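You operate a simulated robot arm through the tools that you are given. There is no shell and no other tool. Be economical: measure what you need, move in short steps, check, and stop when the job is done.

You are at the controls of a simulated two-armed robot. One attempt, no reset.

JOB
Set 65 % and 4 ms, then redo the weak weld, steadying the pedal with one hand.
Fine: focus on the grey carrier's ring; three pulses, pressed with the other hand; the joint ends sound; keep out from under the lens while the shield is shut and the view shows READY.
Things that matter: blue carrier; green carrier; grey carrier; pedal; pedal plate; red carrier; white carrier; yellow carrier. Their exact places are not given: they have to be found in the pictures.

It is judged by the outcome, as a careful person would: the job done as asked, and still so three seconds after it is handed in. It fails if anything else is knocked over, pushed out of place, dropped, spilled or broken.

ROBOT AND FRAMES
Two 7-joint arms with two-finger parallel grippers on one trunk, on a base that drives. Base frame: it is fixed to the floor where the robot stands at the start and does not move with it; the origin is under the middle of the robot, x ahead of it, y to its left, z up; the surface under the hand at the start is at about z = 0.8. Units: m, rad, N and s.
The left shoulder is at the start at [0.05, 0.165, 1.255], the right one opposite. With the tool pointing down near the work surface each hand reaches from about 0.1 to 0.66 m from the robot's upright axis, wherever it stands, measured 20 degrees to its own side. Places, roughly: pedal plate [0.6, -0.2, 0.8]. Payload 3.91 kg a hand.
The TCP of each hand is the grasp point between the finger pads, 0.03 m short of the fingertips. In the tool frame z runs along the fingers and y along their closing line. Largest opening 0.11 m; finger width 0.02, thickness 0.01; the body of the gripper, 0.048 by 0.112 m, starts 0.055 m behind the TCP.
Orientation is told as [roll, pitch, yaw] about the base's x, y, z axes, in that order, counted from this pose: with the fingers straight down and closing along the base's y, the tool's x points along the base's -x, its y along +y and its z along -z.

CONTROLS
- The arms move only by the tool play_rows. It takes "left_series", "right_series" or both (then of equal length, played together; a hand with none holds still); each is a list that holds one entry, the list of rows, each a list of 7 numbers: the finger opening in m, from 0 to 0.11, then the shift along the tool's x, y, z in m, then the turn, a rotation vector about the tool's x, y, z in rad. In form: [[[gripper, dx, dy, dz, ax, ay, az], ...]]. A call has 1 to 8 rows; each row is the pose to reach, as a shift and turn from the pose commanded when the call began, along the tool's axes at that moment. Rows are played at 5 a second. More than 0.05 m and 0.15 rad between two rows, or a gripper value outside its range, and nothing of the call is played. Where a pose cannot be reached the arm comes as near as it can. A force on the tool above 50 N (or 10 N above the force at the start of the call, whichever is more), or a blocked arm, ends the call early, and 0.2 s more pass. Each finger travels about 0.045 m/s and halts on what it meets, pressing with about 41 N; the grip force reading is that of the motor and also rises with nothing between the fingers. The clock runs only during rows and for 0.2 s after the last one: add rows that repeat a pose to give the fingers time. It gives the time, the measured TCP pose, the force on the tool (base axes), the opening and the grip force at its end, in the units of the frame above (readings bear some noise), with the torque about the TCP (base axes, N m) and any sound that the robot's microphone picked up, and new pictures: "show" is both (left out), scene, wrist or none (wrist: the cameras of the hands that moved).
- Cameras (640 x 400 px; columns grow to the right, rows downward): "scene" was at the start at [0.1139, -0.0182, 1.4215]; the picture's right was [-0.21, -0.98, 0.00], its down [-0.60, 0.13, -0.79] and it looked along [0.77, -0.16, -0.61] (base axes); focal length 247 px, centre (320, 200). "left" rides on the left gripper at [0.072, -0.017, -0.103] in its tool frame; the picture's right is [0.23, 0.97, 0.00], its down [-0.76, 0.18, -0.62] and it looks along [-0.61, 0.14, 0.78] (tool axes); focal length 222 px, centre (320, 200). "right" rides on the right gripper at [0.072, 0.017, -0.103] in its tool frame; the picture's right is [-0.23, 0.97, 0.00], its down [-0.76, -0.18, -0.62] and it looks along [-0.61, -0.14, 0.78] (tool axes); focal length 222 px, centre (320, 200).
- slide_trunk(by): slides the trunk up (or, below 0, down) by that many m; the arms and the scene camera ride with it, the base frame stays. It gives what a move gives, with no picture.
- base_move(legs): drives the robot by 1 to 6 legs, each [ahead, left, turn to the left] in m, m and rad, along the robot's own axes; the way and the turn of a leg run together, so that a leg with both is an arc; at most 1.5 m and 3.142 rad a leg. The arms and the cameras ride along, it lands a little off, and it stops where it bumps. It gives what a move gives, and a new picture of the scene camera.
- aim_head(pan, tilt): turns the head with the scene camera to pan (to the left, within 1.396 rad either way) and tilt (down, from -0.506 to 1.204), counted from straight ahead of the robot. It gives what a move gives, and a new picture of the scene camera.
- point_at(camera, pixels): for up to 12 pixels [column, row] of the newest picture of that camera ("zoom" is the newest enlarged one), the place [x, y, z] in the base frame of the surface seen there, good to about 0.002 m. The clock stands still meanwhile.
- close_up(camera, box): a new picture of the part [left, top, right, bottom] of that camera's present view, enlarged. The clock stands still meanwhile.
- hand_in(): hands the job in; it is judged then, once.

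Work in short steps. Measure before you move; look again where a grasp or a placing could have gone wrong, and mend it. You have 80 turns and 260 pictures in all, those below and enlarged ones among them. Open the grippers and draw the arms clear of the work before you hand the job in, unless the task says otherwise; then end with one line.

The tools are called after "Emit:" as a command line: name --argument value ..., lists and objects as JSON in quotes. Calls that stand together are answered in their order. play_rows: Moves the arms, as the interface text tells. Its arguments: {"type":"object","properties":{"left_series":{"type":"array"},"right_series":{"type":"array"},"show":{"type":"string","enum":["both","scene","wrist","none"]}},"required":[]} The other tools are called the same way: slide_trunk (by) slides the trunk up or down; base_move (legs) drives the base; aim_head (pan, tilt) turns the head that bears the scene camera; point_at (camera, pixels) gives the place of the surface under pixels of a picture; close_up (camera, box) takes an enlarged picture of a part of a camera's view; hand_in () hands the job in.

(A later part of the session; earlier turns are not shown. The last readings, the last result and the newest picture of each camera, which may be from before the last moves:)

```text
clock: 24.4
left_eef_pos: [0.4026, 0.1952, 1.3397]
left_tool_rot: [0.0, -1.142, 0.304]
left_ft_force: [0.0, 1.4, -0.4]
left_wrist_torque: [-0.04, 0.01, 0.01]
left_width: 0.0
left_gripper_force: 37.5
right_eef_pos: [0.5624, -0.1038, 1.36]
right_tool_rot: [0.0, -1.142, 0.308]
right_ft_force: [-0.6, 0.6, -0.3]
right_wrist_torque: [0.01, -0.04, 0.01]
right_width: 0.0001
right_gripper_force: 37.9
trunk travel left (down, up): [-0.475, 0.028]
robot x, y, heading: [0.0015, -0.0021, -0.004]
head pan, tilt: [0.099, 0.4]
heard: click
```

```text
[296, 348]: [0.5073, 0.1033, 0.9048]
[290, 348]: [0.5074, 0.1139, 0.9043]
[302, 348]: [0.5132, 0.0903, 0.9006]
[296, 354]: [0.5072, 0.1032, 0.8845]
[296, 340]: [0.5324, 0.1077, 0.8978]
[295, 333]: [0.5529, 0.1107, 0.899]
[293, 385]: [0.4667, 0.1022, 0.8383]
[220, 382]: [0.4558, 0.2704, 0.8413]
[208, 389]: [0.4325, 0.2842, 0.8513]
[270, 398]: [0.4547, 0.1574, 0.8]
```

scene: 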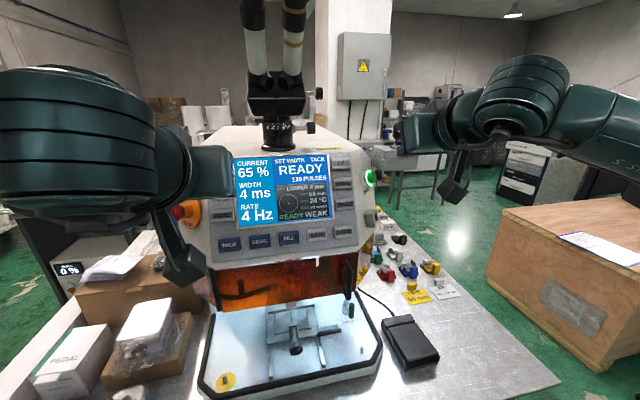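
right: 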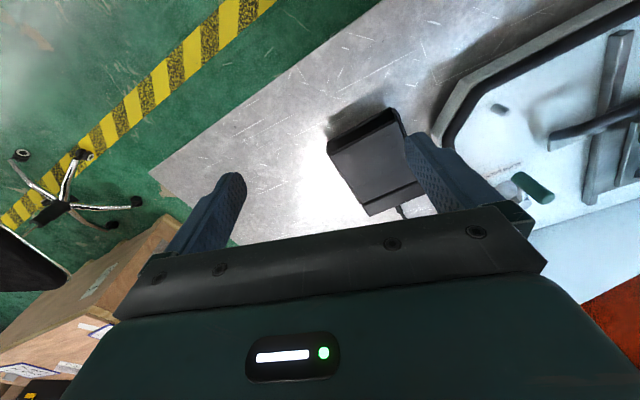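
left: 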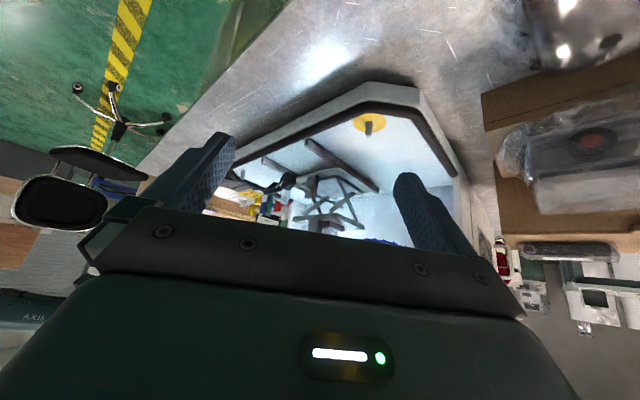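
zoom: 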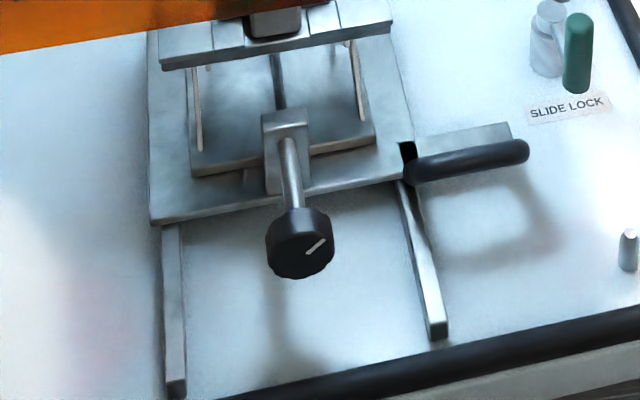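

65 % and 4 ms are set. Next the focus knob: centre ≈[0.515,0.104,0.898], about 36 mm across, axis along the machine. I bring the left hand down in front of the tray, opening to 0.07.

Emit:
play_rows --left_series '[[[0.07, 0.0438, -0.0144, 0.0162, 0, 0, 0], [0.07, 0.0876, -0.0287, 0.0324, 0, 0, 0], [0.07, 0.1314, -0.0431, 0.0486, 0, 0, 0], [0.07, 0.1752, -0.0575, 0.0648, 0, 0, 0], [0.07, 0.219, -0.0718, 0.0809, 0, 0, 0], [0.07, 0.2628, -0.0862, 0.0971, 0, 0, 0], [0.07, 0.3066, -0.1005, 0.1133, 0, 0, 0], [0.07, 0.3504, -0.1149, 0.1295, 0, 0, 0]]]' --show "both"

```text
clock: 26.2
left_eef_pos: [0.4109, 0.0775, 0.9685]
left_tool_rot: [-0.004, -1.144, 0.309]
left_ft_force: [0.1, -0.8, 0.0]
left_wrist_torque: [0.01, 0.05, -0.01]
left_width: 0.0698
left_gripper_force: 0.1
right_eef_pos: [0.5635, -0.1037, 1.3618]
right_tool_rot: [0.002, -1.145, 0.305]
right_ft_force: [-0.3, -0.2, 0.0]
right_wrist_torque: [0.03, -0.03, 0.01]
right_width: 0.0
right_gripper_force: 37.3
trunk travel left (down, up): [-0.475, 0.028]
robot x, y, heading: [-0.0025, 0.0019, 0.003]
head pan, tilt: [0.099, 0.4]
```

scene: 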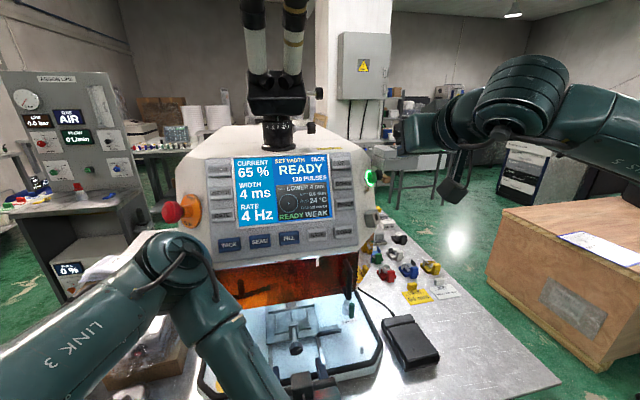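
left: 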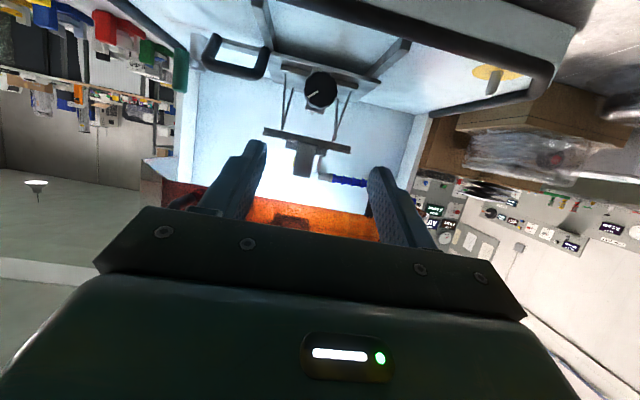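

The wrist view shows the knob at ~[322,90]. I measure it for an exact centre and axis.

Emit:
close_up --camera "left" --box '[270, 50, 370, 120]'

Emit:
point_at --camera "left" --pixels '[[321, 90], [309, 90], [333, 90], [321, 79], [321, 101], [336, 82]]'

```text
5.71 times, centred on (320, 85) of left
```

zoom: 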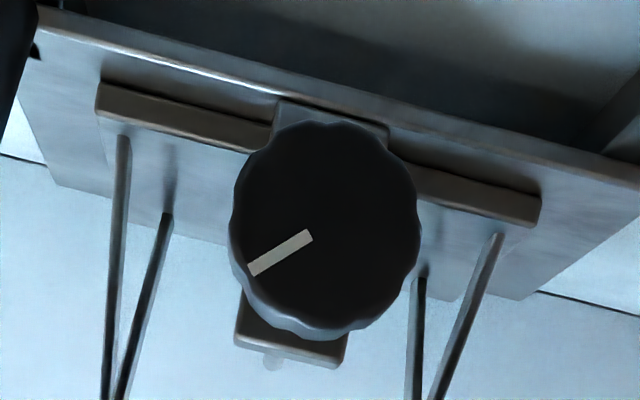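

```text
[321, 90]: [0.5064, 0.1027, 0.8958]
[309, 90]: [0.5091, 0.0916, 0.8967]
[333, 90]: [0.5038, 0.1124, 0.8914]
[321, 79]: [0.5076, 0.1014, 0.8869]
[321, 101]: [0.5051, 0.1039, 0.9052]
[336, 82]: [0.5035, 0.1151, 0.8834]
```

Knob centre ≈[0.514,0.105,0.8955], Ø≈31 mm. I move in along the tool axis with fingers astride the knob, and close on it.

Emit:
play_rows --left_series '[[[0.07, 0.015, -0.005, 0.02, 0, 0, 0], [0.07, 0.0222, -0.005, 0.06, 0, 0, 0], [0.07, 0.0222, -0.005, 0.1, 0, 0, 0], [0.07, 0.0222, -0.005, 0.1273, 0, 0, 0], [0.07, 0.0222, -0.005, 0.1273, 0, 0, 0], [0.02, 0.0222, -0.005, 0.1273, 0, 0, 0], [0.02, 0.0222, -0.005, 0.1273, 0, 0, 0], [0.02, 0.0222, -0.005, 0.1273, 0, 0, 0]]]' --show "both"

Emit:
close_up --camera "left" --box '[220, 60, 420, 200]'

```text
clock: 28.0
left_eef_pos: [0.5139, 0.1041, 0.896]
left_tool_rot: [-0.001, -1.144, 0.306]
left_ft_force: [1.1, -0.4, -1.1]
left_wrist_torque: [-0.01, 0.0, -0.01]
left_width: 0.0316
left_gripper_force: 33.4
right_eef_pos: [0.5621, -0.1046, 1.3603]
right_tool_rot: [0.0, -1.143, 0.305]
right_ft_force: [0.5, -0.3, 0.3]
right_wrist_torque: [0.0, 0.03, -0.05]
right_width: 0.0
right_gripper_force: 37.6
trunk travel left (down, up): [-0.475, 0.028]
robot x, y, heading: [-0.0002, -0.0, 0.003]
head pan, tilt: [0.099, 0.4]
```

scene: 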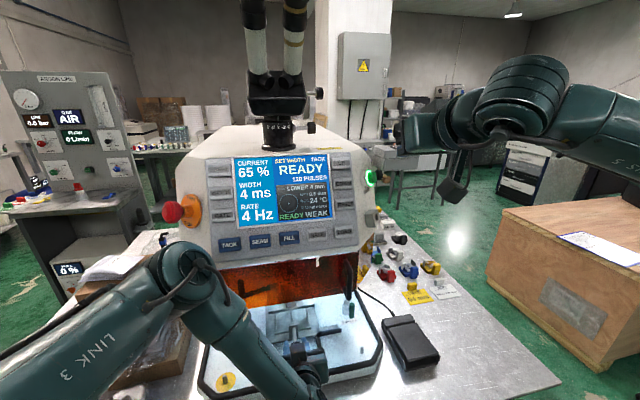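
left: 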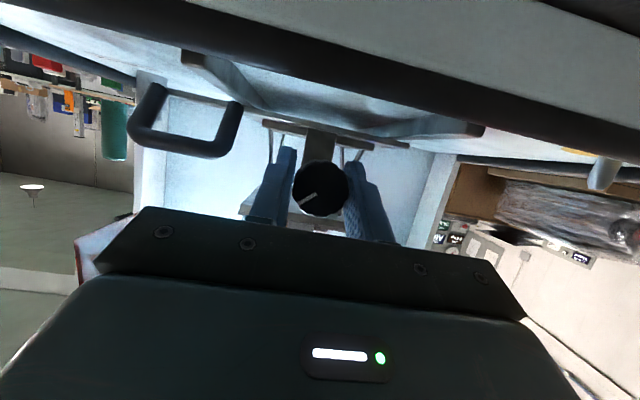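

```text
2.86 times, centred on (320, 130) of left
```

zoom: 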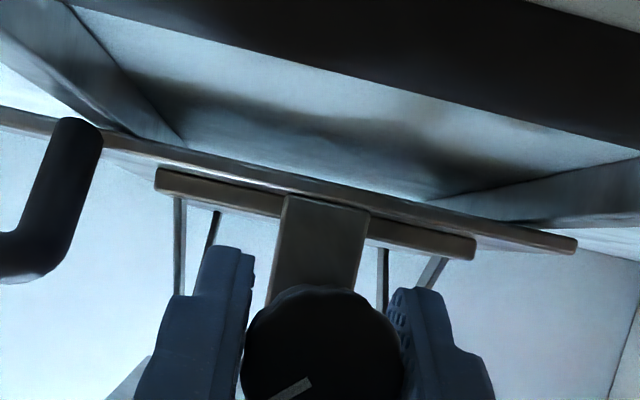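

Gripped (0.0316 m). I turn the knob ~0.58 rad clockwise (about the machine's forward axis) and read the focus.

Emit:
play_rows --left_series '[[[0.02, 0, 0, 0, -0.06, 0, 0.132], [0.02, 0, 0, 0, -0.12, 0, 0.264], [0.02, 0, 0, 0, -0.18, 0, 0.396], [0.02, 0, 0, 0, -0.24, 0, 0.528]]]' --show "none"

Emit:
close_up --camera "scene" --box '[200, 110, 400, 260]'

Emit:
close_up --camera "left" --box '[220, 100, 420, 240]'

```text
clock: 29.0
left_eef_pos: [0.513, 0.1041, 0.895]
left_tool_rot: [1.008, -0.863, -0.572]
left_ft_force: [-0.4, -6.2, -2.4]
left_wrist_torque: [-0.26, 0.5, 0.45]
left_width: 0.0313
left_gripper_force: 45.3
right_eef_pos: [0.563, -0.1044, 1.3609]
right_tool_rot: [0.002, -1.143, 0.305]
right_ft_force: [-0.4, -0.2, 0.9]
right_wrist_torque: [-0.02, 0.03, 0.0]
right_width: 0.0001
right_gripper_force: 37.6
trunk travel left (down, up): [-0.475, 0.028]
robot x, y, heading: [-0.0026, -0.0025, -0.002]
head pan, tilt: [0.099, 0.4]
```

```text
2.67 times, centred on (300, 185) of scene
```

zoom: 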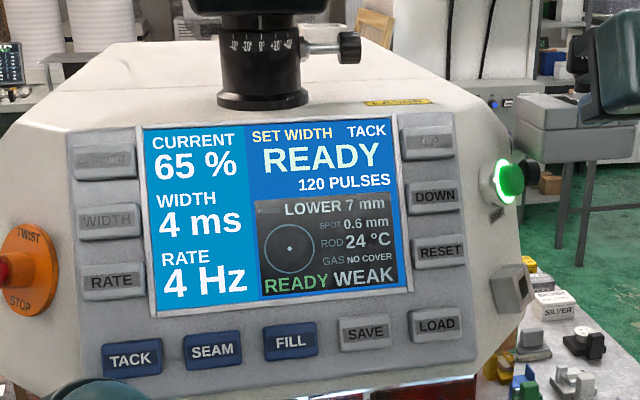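

```text
2.86 times, centred on (320, 170) of left
```

zoom: 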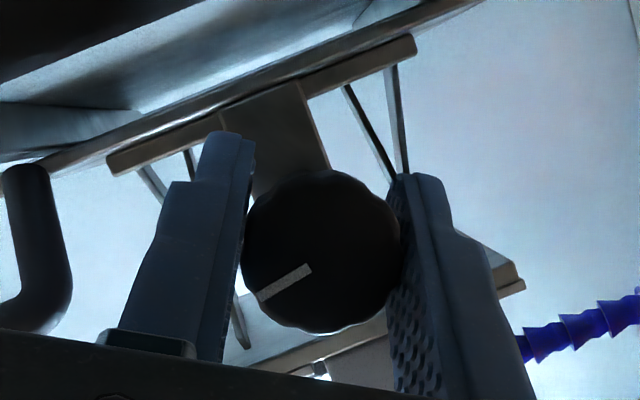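

Clockwise raised the stage (now LOWER 7 mm), ≈5.2 mm/rad. I turn counter-clockwise 1.16 rad.

Emit:
play_rows --left_series '[[[0.02, 0, 0, 0, 0.06, 0, -0.132], [0.02, 0, 0, 0, 0.12, 0, -0.264], [0.02, 0, 0, 0, 0.18, 0, -0.396], [0.02, 0, 0, 0, 0.24, 0, -0.528], [0.02, 0, 0, 0, 0.3, 0, -0.66], [0.02, 0, 0, 0, 0.36, 0, -0.792], [0.02, 0, 0, 0, 0.42, 0, -0.924], [0.02, 0, 0, 0, 0.48, 0, -1.056]]]' --show "none"

Emit:
close_up --camera "scene" --box '[200, 110, 400, 260]'

Emit:
close_up --camera "left" --box '[220, 100, 420, 240]'

```text
clock: 30.6
left_eef_pos: [0.5123, 0.1041, 0.8955]
left_tool_rot: [-0.745, -0.986, 1.017]
left_ft_force: [3.6, 10.5, -9.5]
left_wrist_torque: [-0.37, 0.91, -0.45]
left_width: 0.0316
left_gripper_force: 44.5
left hand out of reach, approached as far as the arm can: row 7, 8
right_eef_pos: [0.5648, -0.1019, 1.3601]
right_tool_rot: [0.004, -1.143, 0.306]
right_ft_force: [-0.4, -0.7, 1.0]
right_wrist_torque: [0.03, 0.03, 0.04]
right_width: 0.0001
right_gripper_force: 37.6
trunk travel left (down, up): [-0.475, 0.028]
robot x, y, heading: [0.0038, 0.0016, -0.003]
head pan, tilt: [0.099, 0.4]
stopped in row 8 (left hand): the force on the tool passed its limit at 61 N (the readings are from after the stop); the commanded pose is now the measured one
```

```text
2.67 times, centred on (300, 185) of scene
```

zoom: 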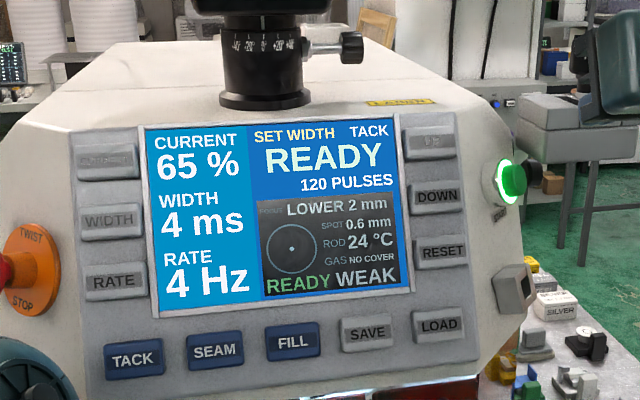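

```text
2.86 times, centred on (320, 170) of left
```

zoom: 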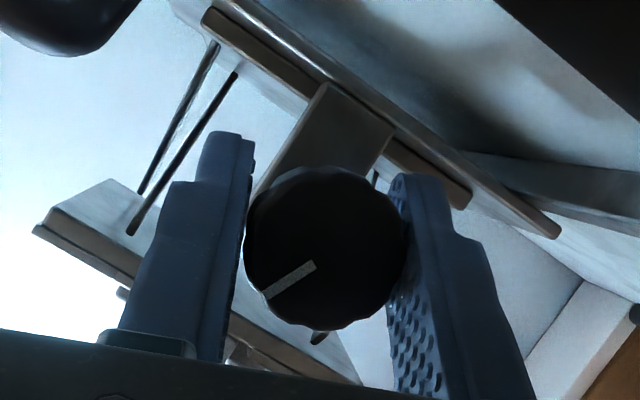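

LOWER 2 mm; the wrist reached its limit. I release, turn the open hand back, and regrip.

Emit:
play_rows --left_series '[[[0.06, 0, 0, 0, 0, 0, 0], [0.06, 0, 0, 0, 0, 0, 0], [0.06, 0, 0, 0, -0.06, 0, 0.132], [0.06, 0, 0, 0, -0.12, 0, 0.264], [0.06, 0, 0, 0, -0.18, 0, 0.396], [0.06, 0, 0, 0, -0.24, 0, 0.528], [0.06, 0, 0, 0, -0.3, 0, 0.66], [0.06, 0, 0, 0, -0.36, 0, 0.792]]]' --show "none"

Emit:
close_up --camera "left" --box '[220, 100, 420, 240]'

Emit:
close_up --camera "scene" --box '[200, 110, 400, 260]'

```text
clock: 32.4
left_eef_pos: [0.5132, 0.1023, 0.899]
left_tool_rot: [0.876, -0.924, -0.427]
left_ft_force: [0.5, -0.1, -0.4]
left_wrist_torque: [-0.01, 0.02, 0.01]
left_width: 0.06
left_gripper_force: 0.1
right_eef_pos: [0.5637, -0.1017, 1.3611]
right_tool_rot: [0.0, -1.144, 0.308]
right_ft_force: [0.2, -0.4, 0.5]
right_wrist_torque: [0.01, 0.04, 0.02]
right_width: 0.0
right_gripper_force: 37.8
trunk travel left (down, up): [-0.475, 0.028]
robot x, y, heading: [0.0029, 0.003, 0.002]
head pan, tilt: [0.099, 0.4]
```

```text
2.86 times, centred on (320, 170) of left
```

zoom: 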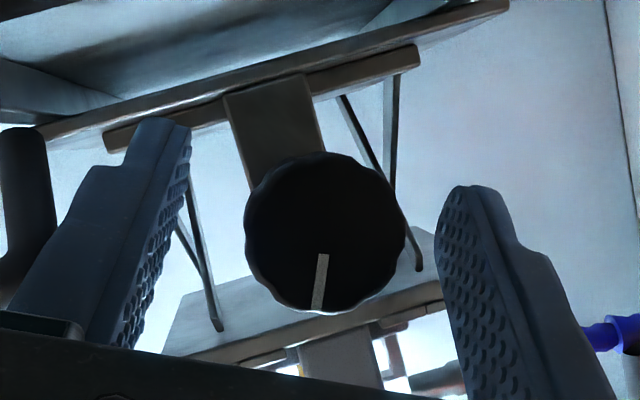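

```text
2.67 times, centred on (300, 185) of scene
```

zoom: 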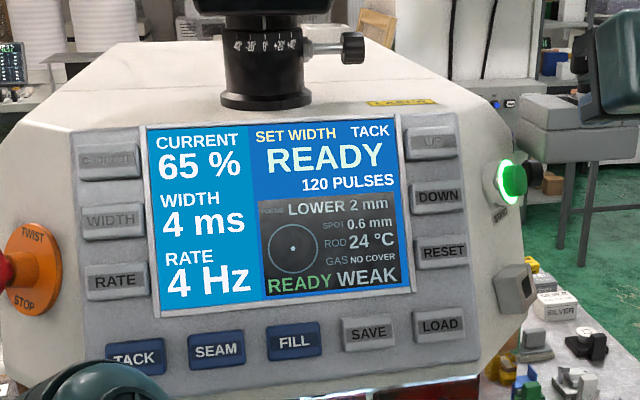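

I recentre slightly (x +3 mm), close, and turn counter-clockwise ~0.4 rad.

Emit:
play_rows --left_series '[[[0.06, 0.003, 0, 0, 0, 0, 0], [0.02, 0.003, 0, 0, 0, 0, 0], [0.02, 0.003, 0, 0, 0, 0, 0], [0.02, 0.003, 0, 0, 0, 0, 0], [0.02, 0.003, 0, 0, 0, 0, 0], [0.02, 0.003, 0, 0, 0.055, 0, -0.12], [0.02, 0.003, 0, 0, 0.11, 0, -0.24], [0.02, 0.003, 0, 0, 0.162, 0, -0.355]]]' --show "none"

Emit:
close_up --camera "scene" --box '[200, 110, 400, 260]'

```text
clock: 34.2
left_eef_pos: [0.5107, 0.1022, 0.8961]
left_tool_rot: [0.197, -1.114, 0.167]
left_ft_force: [0.6, -0.1, 2.0]
left_wrist_torque: [-0.25, 1.01, -0.24]
left_width: 0.0315
left_gripper_force: 45.5
right_eef_pos: [0.5631, -0.1023, 1.3603]
right_tool_rot: [0.0, -1.144, 0.309]
right_ft_force: [0.5, -0.1, 0.0]
right_wrist_torque: [0.02, -0.02, 0.02]
right_width: 0.0
right_gripper_force: 38.2
trunk travel left (down, up): [-0.475, 0.028]
robot x, y, heading: [0.0012, 0.0006, 0.001]
head pan, tilt: [0.099, 0.4]
```

```text
2.67 times, centred on (300, 185) of scene
```

zoom: 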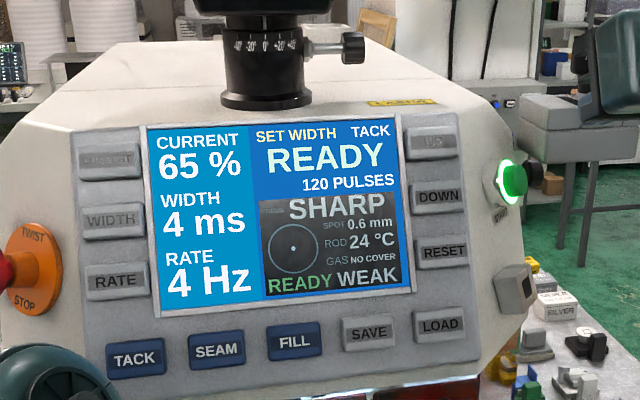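

SHARP. I release the knob, retreat, and check it stays sharp.

Emit:
play_rows --left_series '[[[0.06, 0, 0, 0, 0, 0, 0], [0.06, 0, 0, 0, 0, 0, 0], [0.06, 0, 0, 0, 0, 0, 0], [0.06, 0, 0, -0.04, 0, 0, 0], [0.06, 0, 0, -0.08, 0, 0, 0], [0.06, 0, 0, -0.12, 0, 0, 0]]]' --show "scene"

Emit:
close_up --camera "scene" --box '[265, 145, 345, 230]'

Emit:
close_up --camera "scene" --box '[340, 260, 460, 380]'

Emit:
close_up --camera "scene" --box '[200, 250, 360, 370]'

```text
clock: 35.6
left_eef_pos: [0.409, 0.063, 0.9473]
left_tool_rot: [0.203, -1.115, 0.162]
left_ft_force: [-0.2, 0.4, -0.7]
left_wrist_torque: [-0.05, -0.01, 0.02]
left_width: 0.0598
left_gripper_force: 0.0
right_eef_pos: [0.5616, -0.1009, 1.3598]
right_tool_rot: [0.001, -1.143, 0.307]
right_ft_force: [0.0, -0.3, 0.0]
right_wrist_torque: [0.03, -0.01, -0.04]
right_width: 0.0
right_gripper_force: 37.6
trunk travel left (down, up): [-0.475, 0.028]
robot x, y, heading: [-0.0025, -0.0015, -0.003]
head pan, tilt: [0.099, 0.4]
```

scene: 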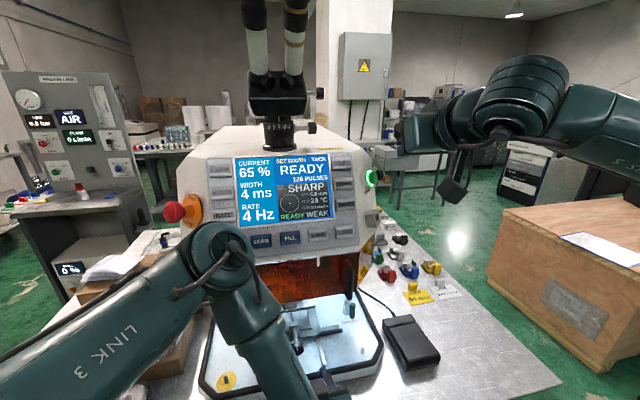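

```text
4.71 times, centred on (305, 188) of scene
```

zoom: 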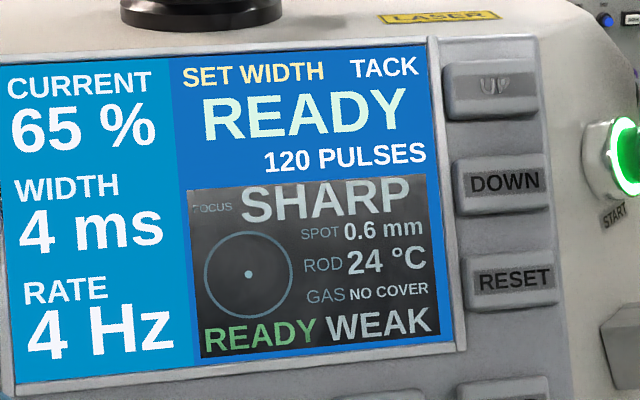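

```text
3.33 times, centred on (400, 320) of scene
```

zoom: 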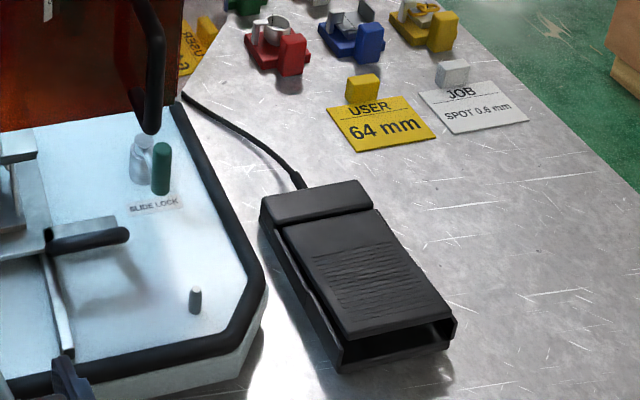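

```text
3.33 times, centred on (280, 310) of scene
```

zoom: 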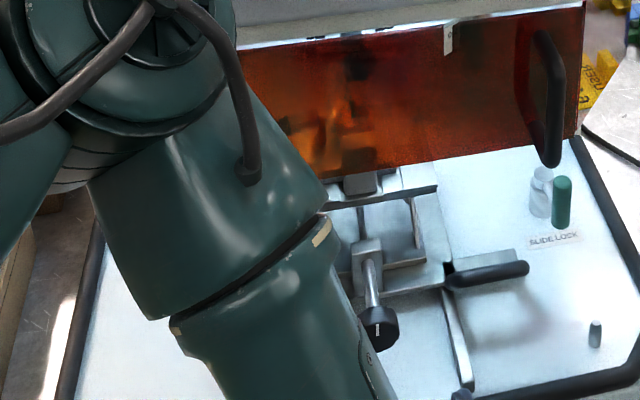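

Focus stays SHARP after release. Now I measure the pedal: rear block at ~[399,319], tread centre ~[413,341], free end near [423,356].

Emit:
point_at --camera "scene" --pixels '[[384, 322], [399, 319], [414, 316], [416, 321], [389, 330], [413, 341], [408, 357], [436, 352], [423, 353], [407, 369], [440, 361], [450, 361]]'

Emit:
aim_head --pan -0.3 --tilt 0.6

Emit:
close_up --camera "scene" --box '[240, 190, 380, 290]'

```text
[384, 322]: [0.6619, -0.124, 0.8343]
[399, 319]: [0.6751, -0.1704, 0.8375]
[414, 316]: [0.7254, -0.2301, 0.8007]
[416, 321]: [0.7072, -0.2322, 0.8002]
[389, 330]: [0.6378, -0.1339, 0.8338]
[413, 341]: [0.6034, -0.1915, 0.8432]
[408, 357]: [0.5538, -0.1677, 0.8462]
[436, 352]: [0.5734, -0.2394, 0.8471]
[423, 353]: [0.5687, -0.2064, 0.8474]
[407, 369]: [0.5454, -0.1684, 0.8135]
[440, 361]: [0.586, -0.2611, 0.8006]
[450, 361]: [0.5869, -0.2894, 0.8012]
```

```text
clock: 36.5
left_eef_pos: [0.4103, 0.0632, 0.9474]
left_tool_rot: [0.201, -1.115, 0.163]
left_ft_force: [-0.3, -0.3, 0.9]
left_wrist_torque: [0.0, -0.03, 0.02]
left_width: 0.0601
left_gripper_force: 0.0
right_eef_pos: [0.563, -0.1016, 1.3613]
right_tool_rot: [0.0, -1.142, 0.31]
right_ft_force: [-0.5, -0.1, 0.2]
right_wrist_torque: [0.0, 0.01, 0.0]
right_width: 0.0
right_gripper_force: 37.6
trunk travel left (down, up): [-0.475, 0.028]
robot x, y, heading: [-0.0018, -0.0009, 0.003]
head pan, tilt: [-0.3, 0.6]
```

scene: 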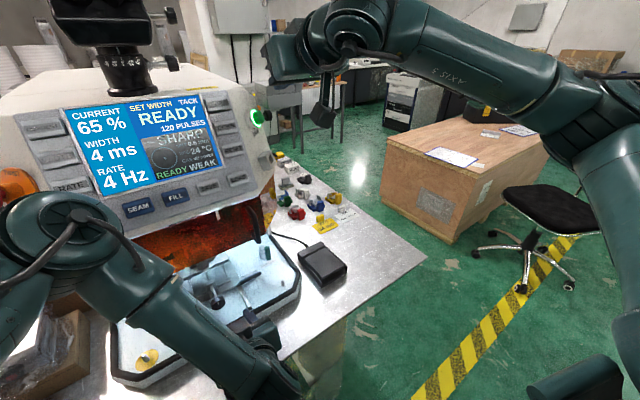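

```text
4.00 times, centred on (310, 240) of scene
```

zoom: 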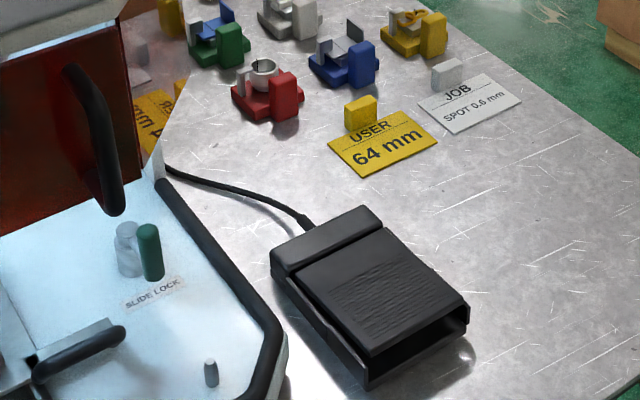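

Pedal lies along the machine axis (yaw 0.306): free end centre ≈[0.563,-0.205,0.847], rear block ≈[0.67,-0.17,0.838]. Right hand will straddle and hold the frame toward the rear; I swing it down-pointing to a hover above, opening.

Emit:
play_rows --right_series '[[[0.11, 0.02, -0.035, 0.01, 0, 0.13, 0], [0.11, 0.048, -0.068, 0.028, 0, 0.26, 0], [0.11, 0.085, -0.083, 0.051, 0, 0.39, 0], [0.11, 0.122, -0.0984, 0.074, 0, 0.52, 0], [0.11, 0.159, -0.0984, 0.097, 0, 0.65, 0], [0.11, 0.196, -0.0984, 0.12, 0, 0.78, 0], [0.11, 0.233, -0.0984, 0.143, 0, 0.91, 0], [0.11, 0.27, -0.0984, 0.165, 0, 1.043, 0]]]' --show "both"

```text
clock: 38.3
left_eef_pos: [0.411, 0.0633, 0.9472]
left_tool_rot: [0.201, -1.114, 0.165]
left_ft_force: [0.1, 0.3, -0.3]
left_wrist_torque: [0.01, 0.04, 0.01]
left_width: 0.0601
left_gripper_force: 0.0
right_eef_pos: [0.6287, -0.1843, 1.0473]
right_tool_rot: [0.002, -0.096, 0.308]
right_ft_force: [0.0, 0.4, -0.3]
right_wrist_torque: [-0.05, 0.0, 0.02]
right_width: 0.1103
right_gripper_force: 0.0
trunk travel left (down, up): [-0.475, 0.028]
robot x, y, heading: [0.0001, -0.0009, 0.006]
head pan, tilt: [-0.3, 0.6]
```

scene: 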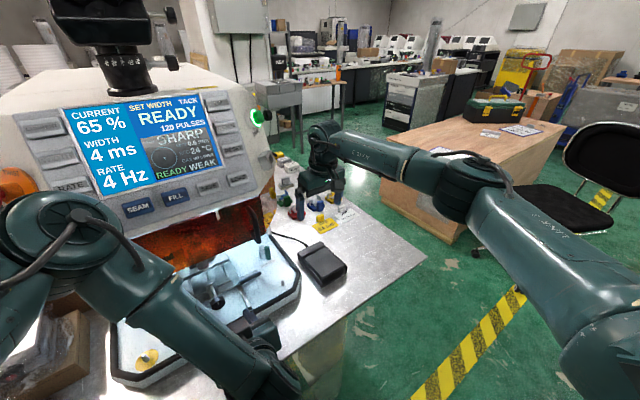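
right: 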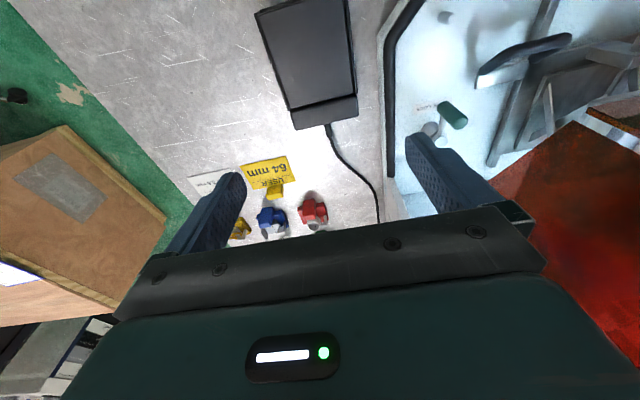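

The pedal is in the right wrist view, rear block at ~[325,112]. I measure its edges there.

Emit:
point_at --camera "right" --pixels '[[296, 120], [355, 110], [325, 113], [292, 104], [352, 95], [310, 60], [258, 14], [342, 4], [300, 12], [324, 122], [284, 85], [352, 70]]'

Emit:
close_up --camera "right" --box '[230, 0, 400, 140]'

```text
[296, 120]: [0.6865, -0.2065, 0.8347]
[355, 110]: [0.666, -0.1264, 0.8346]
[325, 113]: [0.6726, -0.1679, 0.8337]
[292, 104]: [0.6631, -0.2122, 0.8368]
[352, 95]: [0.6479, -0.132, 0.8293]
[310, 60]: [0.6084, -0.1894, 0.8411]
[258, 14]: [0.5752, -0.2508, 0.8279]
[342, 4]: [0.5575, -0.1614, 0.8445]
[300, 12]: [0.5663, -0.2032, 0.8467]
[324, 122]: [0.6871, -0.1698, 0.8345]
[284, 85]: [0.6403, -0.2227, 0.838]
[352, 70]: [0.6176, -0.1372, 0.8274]
```

```text
2.86 times, centred on (315, 70) of right
```

zoom: 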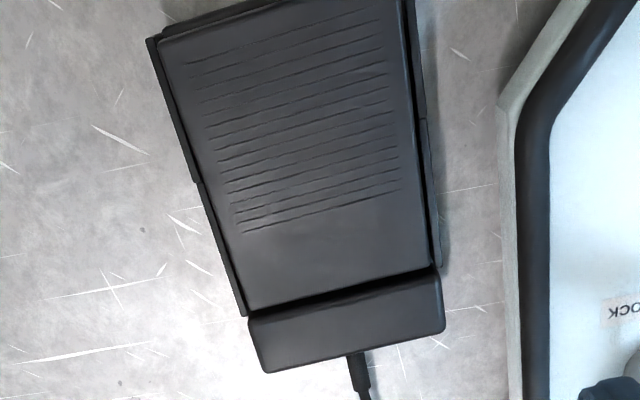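

Pedal frame is ~95 mm wide, centred on the line through [0.563,-0.205] and [0.672,-0.168]. I descend to just above it at [0.65,-0.176], fingers astride, tilting 0.15 rad for reach.

Emit:
play_rows --right_series '[[[0.11, -0.004, 0.0005, 0.04, 0, -0.05, 0], [0.11, -0.008, 0.001, 0.08, 0, -0.1, 0], [0.11, -0.011, 0.0014, 0.119, 0, -0.15, 0], [0.11, -0.011, 0.0014, 0.125, 0, -0.15, 0]]]' --show "both"

Emit:
close_up --camera "scene" --box '[240, 150, 400, 300]'

```text
clock: 39.3
left_eef_pos: [0.4102, 0.0636, 0.9461]
left_tool_rot: [0.2, -1.114, 0.164]
left_ft_force: [0.0, 0.7, 0.9]
left_wrist_torque: [-0.01, -0.02, 0.04]
left_width: 0.06
left_gripper_force: 0.0
right_eef_pos: [0.6512, -0.1751, 0.9217]
right_tool_rot: [-0.002, -0.252, 0.31]
right_ft_force: [-0.1, -0.3, 0.2]
right_wrist_torque: [-0.01, 0.0, -0.03]
right_width: 0.1098
right_gripper_force: 0.2
trunk travel left (down, up): [-0.475, 0.028]
robot x, y, heading: [-0.0053, -0.0009, -0.001]
head pan, tilt: [-0.3, 0.6]
```

scene: 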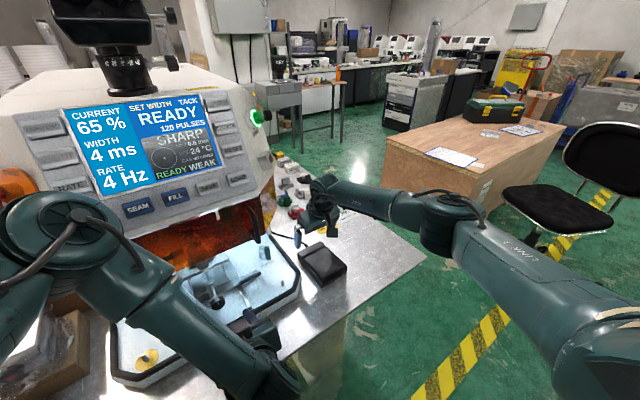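
right: 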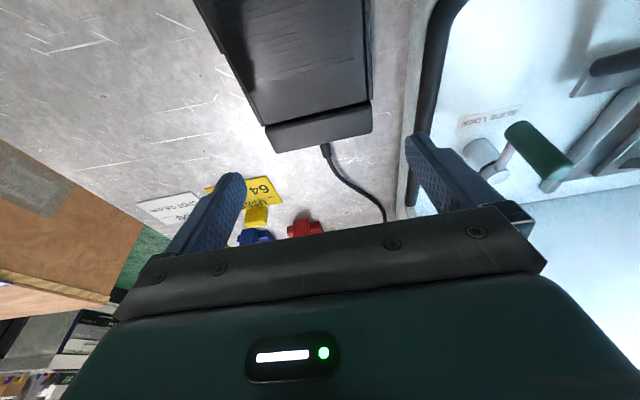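

```text
2.67 times, centred on (320, 225) of scene
```

zoom: 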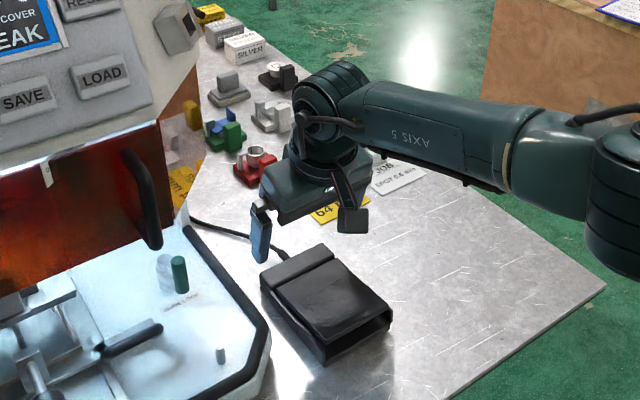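

Aligned over the rear part. I lower straight down to z≈0.84 (tips ≈0.81).

Emit:
play_rows --right_series '[[[0.11, 0.0107, 0, 0.0395, 0, 0, 0], [0.11, 0.0165, 0, 0.06, 0, 0, 0], [0.11, 0.0215, -0.0005, 0.079, 0, 0, 0], [0.11, 0.0215, -0.0005, 0.079, 0, 0, 0]]]' --show "wrist"

Emit:
close_up --camera "scene" --box '[240, 150, 400, 300]'

Emit:
close_up --camera "right" --box '[180, 20, 460, 230]'

```text
clock: 40.3
left_eef_pos: [0.4098, 0.0641, 0.947]
left_tool_rot: [0.201, -1.116, 0.165]
left_ft_force: [-0.8, 0.0, 0.0]
left_wrist_torque: [0.07, 0.0, -0.02]
left_width: 0.06
left_gripper_force: 0.1
right_eef_pos: [0.6376, -0.1835, 0.8373]
right_tool_rot: [-0.005, -0.255, 0.304]
right_ft_force: [-0.4, -0.2, 0.3]
right_wrist_torque: [0.0, -0.03, 0.02]
right_width: 0.1104
right_gripper_force: 0.0
right hand out of reach, approached as far as the arm can: row 2, 3, 4
trunk travel left (down, up): [-0.475, 0.028]
robot x, y, heading: [0.0003, -0.0018, -0.001]
head pan, tilt: [-0.3, 0.6]
```

right: 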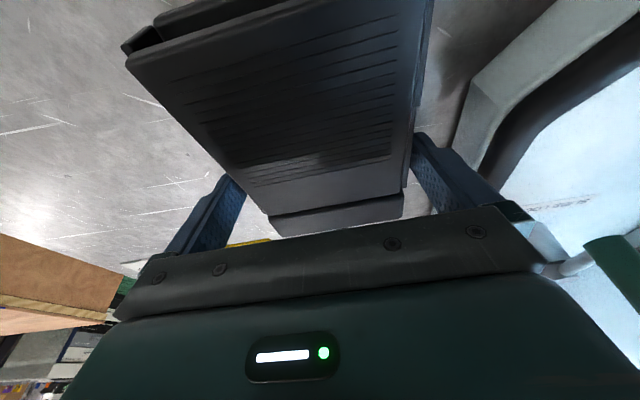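

```text
2.67 times, centred on (320, 225) of scene
```

zoom: 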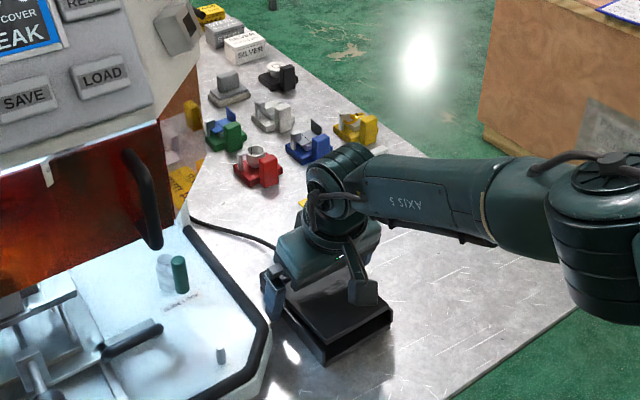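

```text
1.90 times, centred on (320, 125) of right
```

zoom: 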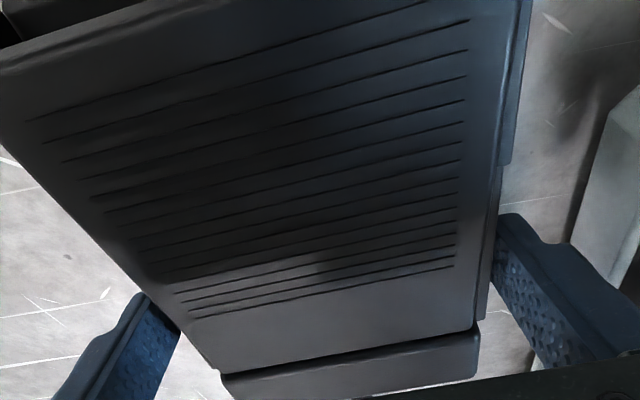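

Reach limit left it at [0.638,-0.184,0.837], still astride the frame walls behind the tread's middle, well centred. I close on the frame to steady the pedal.

Emit:
play_rows --right_series '[[[0.1, 0, 0.0015, 0, 0, 0, 0], [0.09, 0, 0.0015, 0, 0, 0, 0], [0.09, 0, 0.0015, 0, 0, 0, 0]]]' --show "both"

Emit:
close_up --camera "scene" --box '[50, 80, 250, 230]'

```text
clock: 41.1
left_eef_pos: [0.4106, 0.0622, 0.9468]
left_tool_rot: [0.201, -1.116, 0.165]
left_ft_force: [-0.2, -0.2, -0.9]
left_wrist_torque: [0.01, 0.03, 0.04]
left_width: 0.0599
left_gripper_force: 0.0
right_eef_pos: [0.6376, -0.1822, 0.8381]
right_tool_rot: [-0.001, -0.253, 0.309]
right_ft_force: [0.3, 1.6, -0.2]
right_wrist_torque: [0.38, -0.18, 0.05]
right_width: 0.0996
right_gripper_force: 40.7
trunk travel left (down, up): [-0.475, 0.028]
robot x, y, heading: [-0.0016, -0.0014, -0.003]
head pan, tilt: [-0.3, 0.6]
```

scene: 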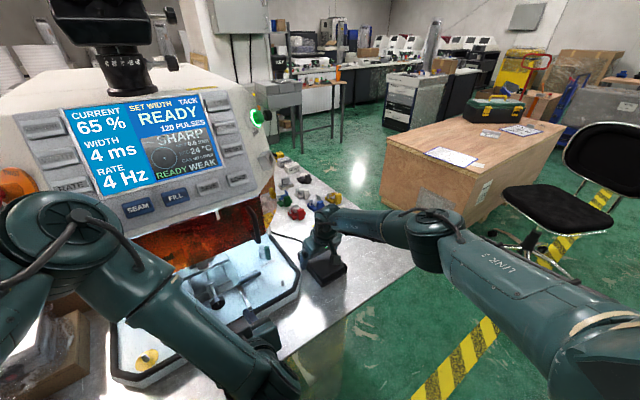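
right: 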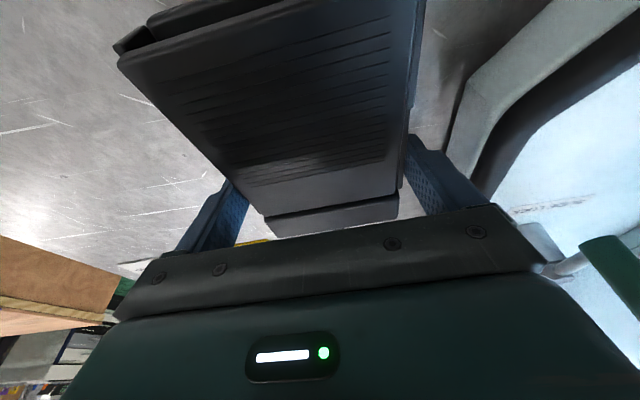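

```text
2.67 times, centred on (150, 155) of scene
```

zoom: 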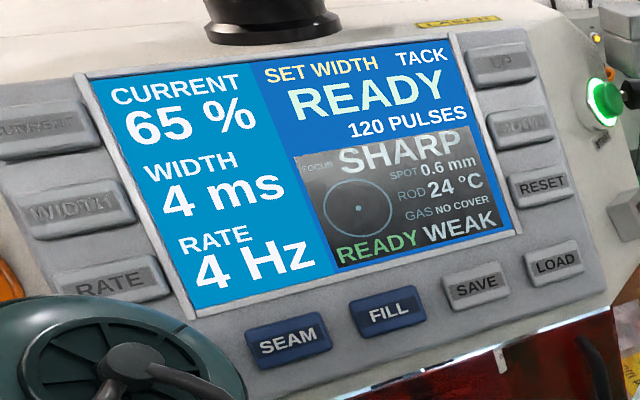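

The right hand holds the frame (0.0996 m, 40 N). Now the left hand, closing, moves to in front of the tread's free end, pitched forward and low so as to pass beneath the right wrist camera (~[0.54,-0.195,0.92]).

Emit:
play_rows --left_series '[[[0.0, 0.006, -0.0421, -0.005, 0.058, 0.0015, 0.012], [0.0, 0.0123, -0.0843, -0.01, 0.116, 0.003, 0.024], [0.0, 0.0184, -0.1264, -0.0151, 0.174, 0.0045, 0.036], [0.0, 0.0245, -0.1685, -0.02, 0.232, 0.006, 0.048], [0.0, 0.0307, -0.2107, -0.0252, 0.29, 0.0075, 0.06], [0.0, 0.0368, -0.2528, -0.0302, 0.348, 0.009, 0.073]]]' --show "both"

Emit:
close_up --camera "scene" --box '[240, 200, 400, 330]'

```text
clock: 42.5
left_eef_pos: [0.4566, -0.1737, 0.9104]
left_tool_rot: [-0.004, -1.098, 0.004]
left_ft_force: [-0.3, -0.4, 1.6]
left_wrist_torque: [0.03, 0.03, 0.02]
left_width: 0.0001
left_gripper_force: 37.4
left hand out of reach, approached as far as the arm can: row 6
right_eef_pos: [0.6381, -0.1837, 0.8374]
right_tool_rot: [-0.001, -0.25, 0.309]
right_ft_force: [0.3, -0.5, 0.1]
right_wrist_torque: [0.32, -0.19, 0.06]
right_width: 0.0994
right_gripper_force: 41.1
trunk travel left (down, up): [-0.475, 0.028]
robot x, y, heading: [-0.0, -0.0004, -0.004]
head pan, tilt: [-0.3, 0.6]
```

scene: 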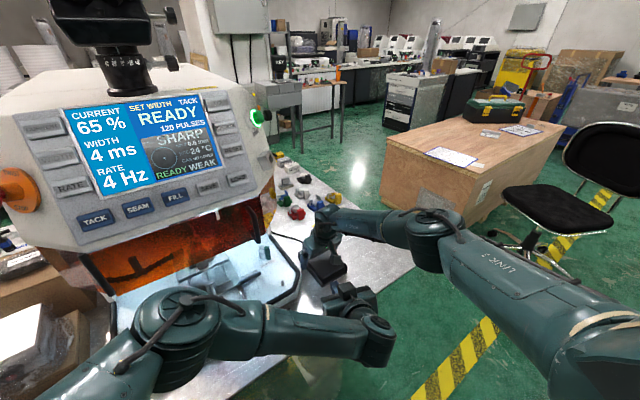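
left: 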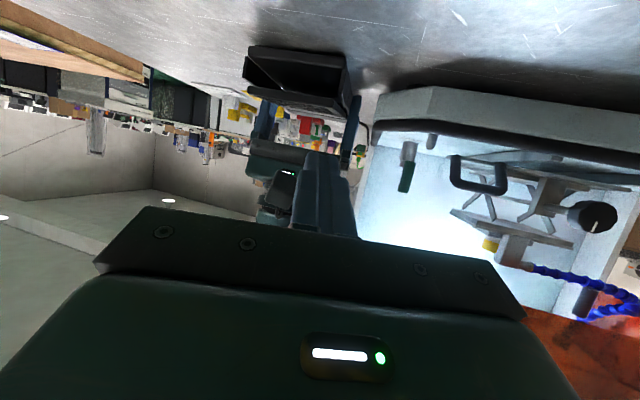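

```text
3.08 times, centred on (320, 265) of scene
```

zoom: 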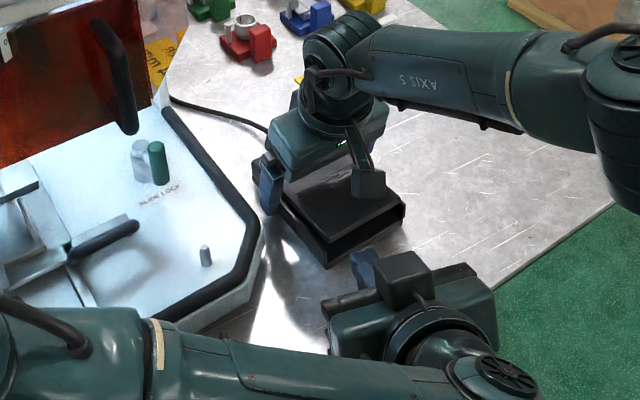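

I check where the block seen at ~[346,289] and the left fingertips at ~[333,285] really are before going closer.

Emit:
point_at --camera "scene" --pixels '[[346, 287], [346, 295], [334, 285], [332, 281], [336, 257], [334, 252], [324, 280], [335, 269], [365, 290], [316, 262]]'

Emit:
close_up --camera "left" --box '[220, 30, 400, 240]'

```text
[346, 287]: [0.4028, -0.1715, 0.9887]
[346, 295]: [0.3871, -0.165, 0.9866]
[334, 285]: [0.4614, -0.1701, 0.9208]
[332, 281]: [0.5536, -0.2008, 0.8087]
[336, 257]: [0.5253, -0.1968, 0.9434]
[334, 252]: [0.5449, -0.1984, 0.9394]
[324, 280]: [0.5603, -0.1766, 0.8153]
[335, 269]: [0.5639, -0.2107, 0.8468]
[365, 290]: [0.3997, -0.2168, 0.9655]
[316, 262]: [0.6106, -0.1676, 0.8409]
```

```text
1.90 times, centred on (310, 135) of left
```

zoom: 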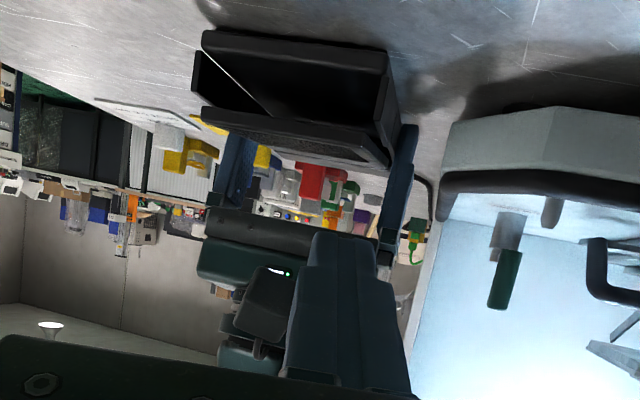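

The block on top of the left gripper would come near the right camera, so I yaw the left hand by -0.3 to offset it and ease its reach, going forward a little.

Emit:
play_rows --left_series '[[[0.0, -0.0015, 0.003, 0.01, 0.089, 0, 0.045], [0.0, -0.003, 0.006, 0.021, 0.178, 0, 0.09], [0.0, -0.0047, 0.01, 0.0312, 0.267, 0, 0.136]]]' --show "both"

Emit:
close_up --camera "scene" --box '[240, 200, 400, 330]'

```text
clock: 43.3
left_eef_pos: [0.4849, -0.1642, 0.9014]
left_tool_rot: [-0.008, -1.098, -0.297]
left_ft_force: [0.2, -0.1, -0.2]
left_wrist_torque: [-0.03, -0.03, -0.02]
left_width: 0.0002
left_gripper_force: 37.9
right_eef_pos: [0.6375, -0.183, 0.838]
right_tool_rot: [0.0, -0.252, 0.306]
right_ft_force: [-1.1, -0.1, 0.2]
right_wrist_torque: [0.32, -0.18, 0.05]
right_width: 0.0998
right_gripper_force: 41.1
trunk travel left (down, up): [-0.475, 0.028]
robot x, y, heading: [-0.0018, 0.0011, 0.003]
head pan, tilt: [-0.3, 0.6]
```

scene: 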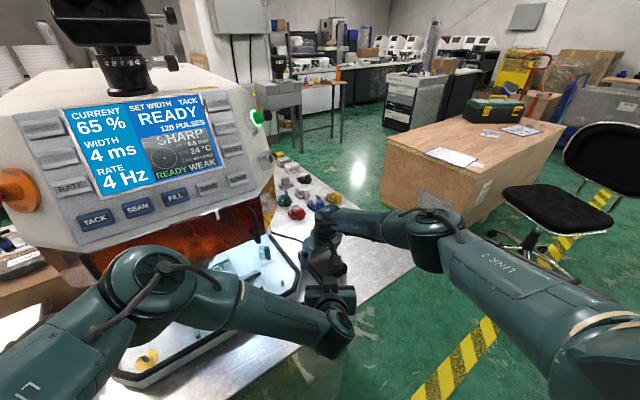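
left: 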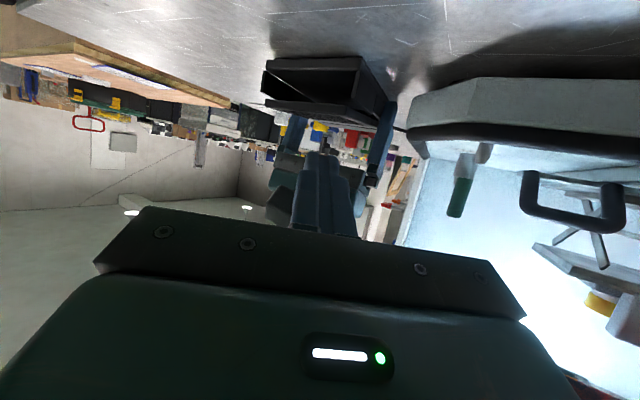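

```text
3.08 times, centred on (320, 265) of scene
```

zoom: 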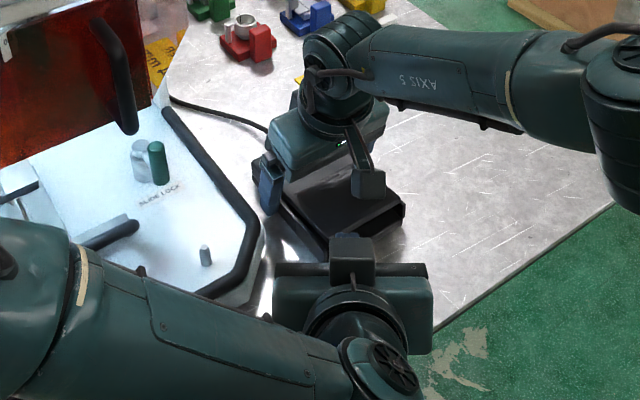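

Reached. I slide the fingertips forward over the free end, still ~1 cm above the tread.

Emit:
play_rows --left_series '[[[0.0, -0.0025, 0.0025, 0.02, 0, 0, 0], [0.0, -0.005, 0.005, 0.041, 0, 0, 0], [0.0, -0.0074, 0.0075, 0.0613, 0, 0, 0]]]' --show "both"

Emit:
close_up --camera "scene" --box '[270, 220, 370, 300]'

Emit:
close_up --camera "left" --box '[240, 60, 420, 240]'

```text
clock: 44.1
left_eef_pos: [0.5429, -0.1727, 0.8788]
left_tool_rot: [-0.004, -1.1, -0.298]
left_ft_force: [-1.0, -0.2, -0.3]
left_wrist_torque: [0.02, 0.01, 0.03]
left_width: 0.0
left_gripper_force: 37.5
right_eef_pos: [0.6382, -0.1818, 0.8393]
right_tool_rot: [0.001, -0.251, 0.308]
right_ft_force: [-0.7, -0.1, 0.1]
right_wrist_torque: [0.26, -0.12, 0.01]
right_width: 0.0997
right_gripper_force: 41.3
trunk travel left (down, up): [-0.475, 0.028]
robot x, y, heading: [-0.002, -0.0018, -0.002]
head pan, tilt: [-0.3, 0.6]
```

scene: 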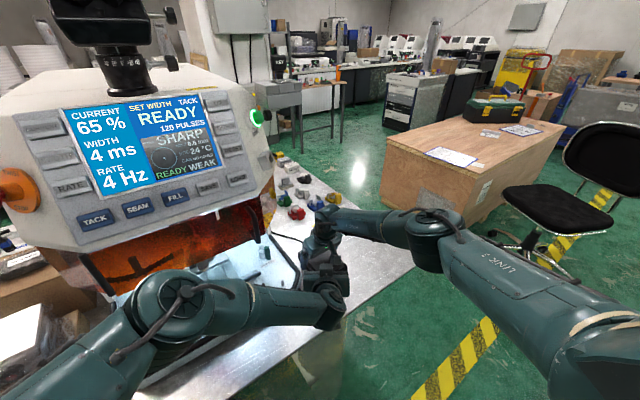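
left: 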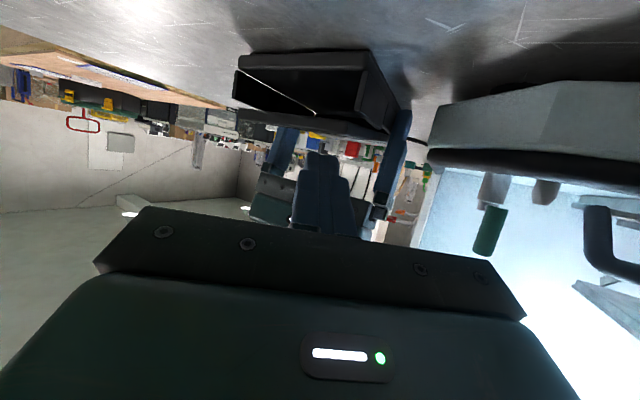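

```text
5.00 times, centred on (320, 260) of scene
```

zoom: 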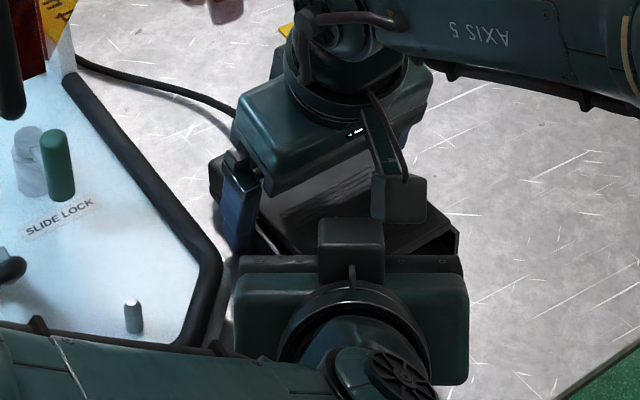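

```text
2.22 times, centred on (330, 150) of left
```

zoom: 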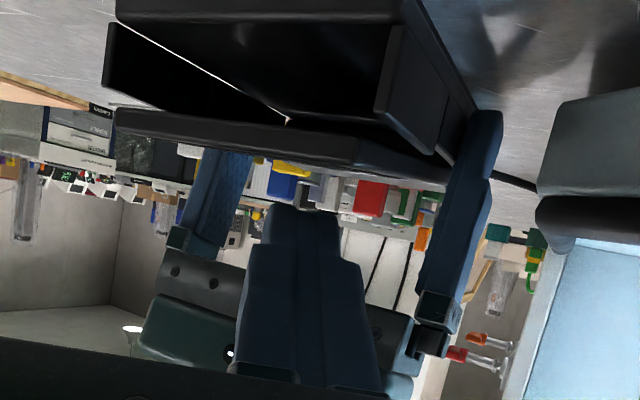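

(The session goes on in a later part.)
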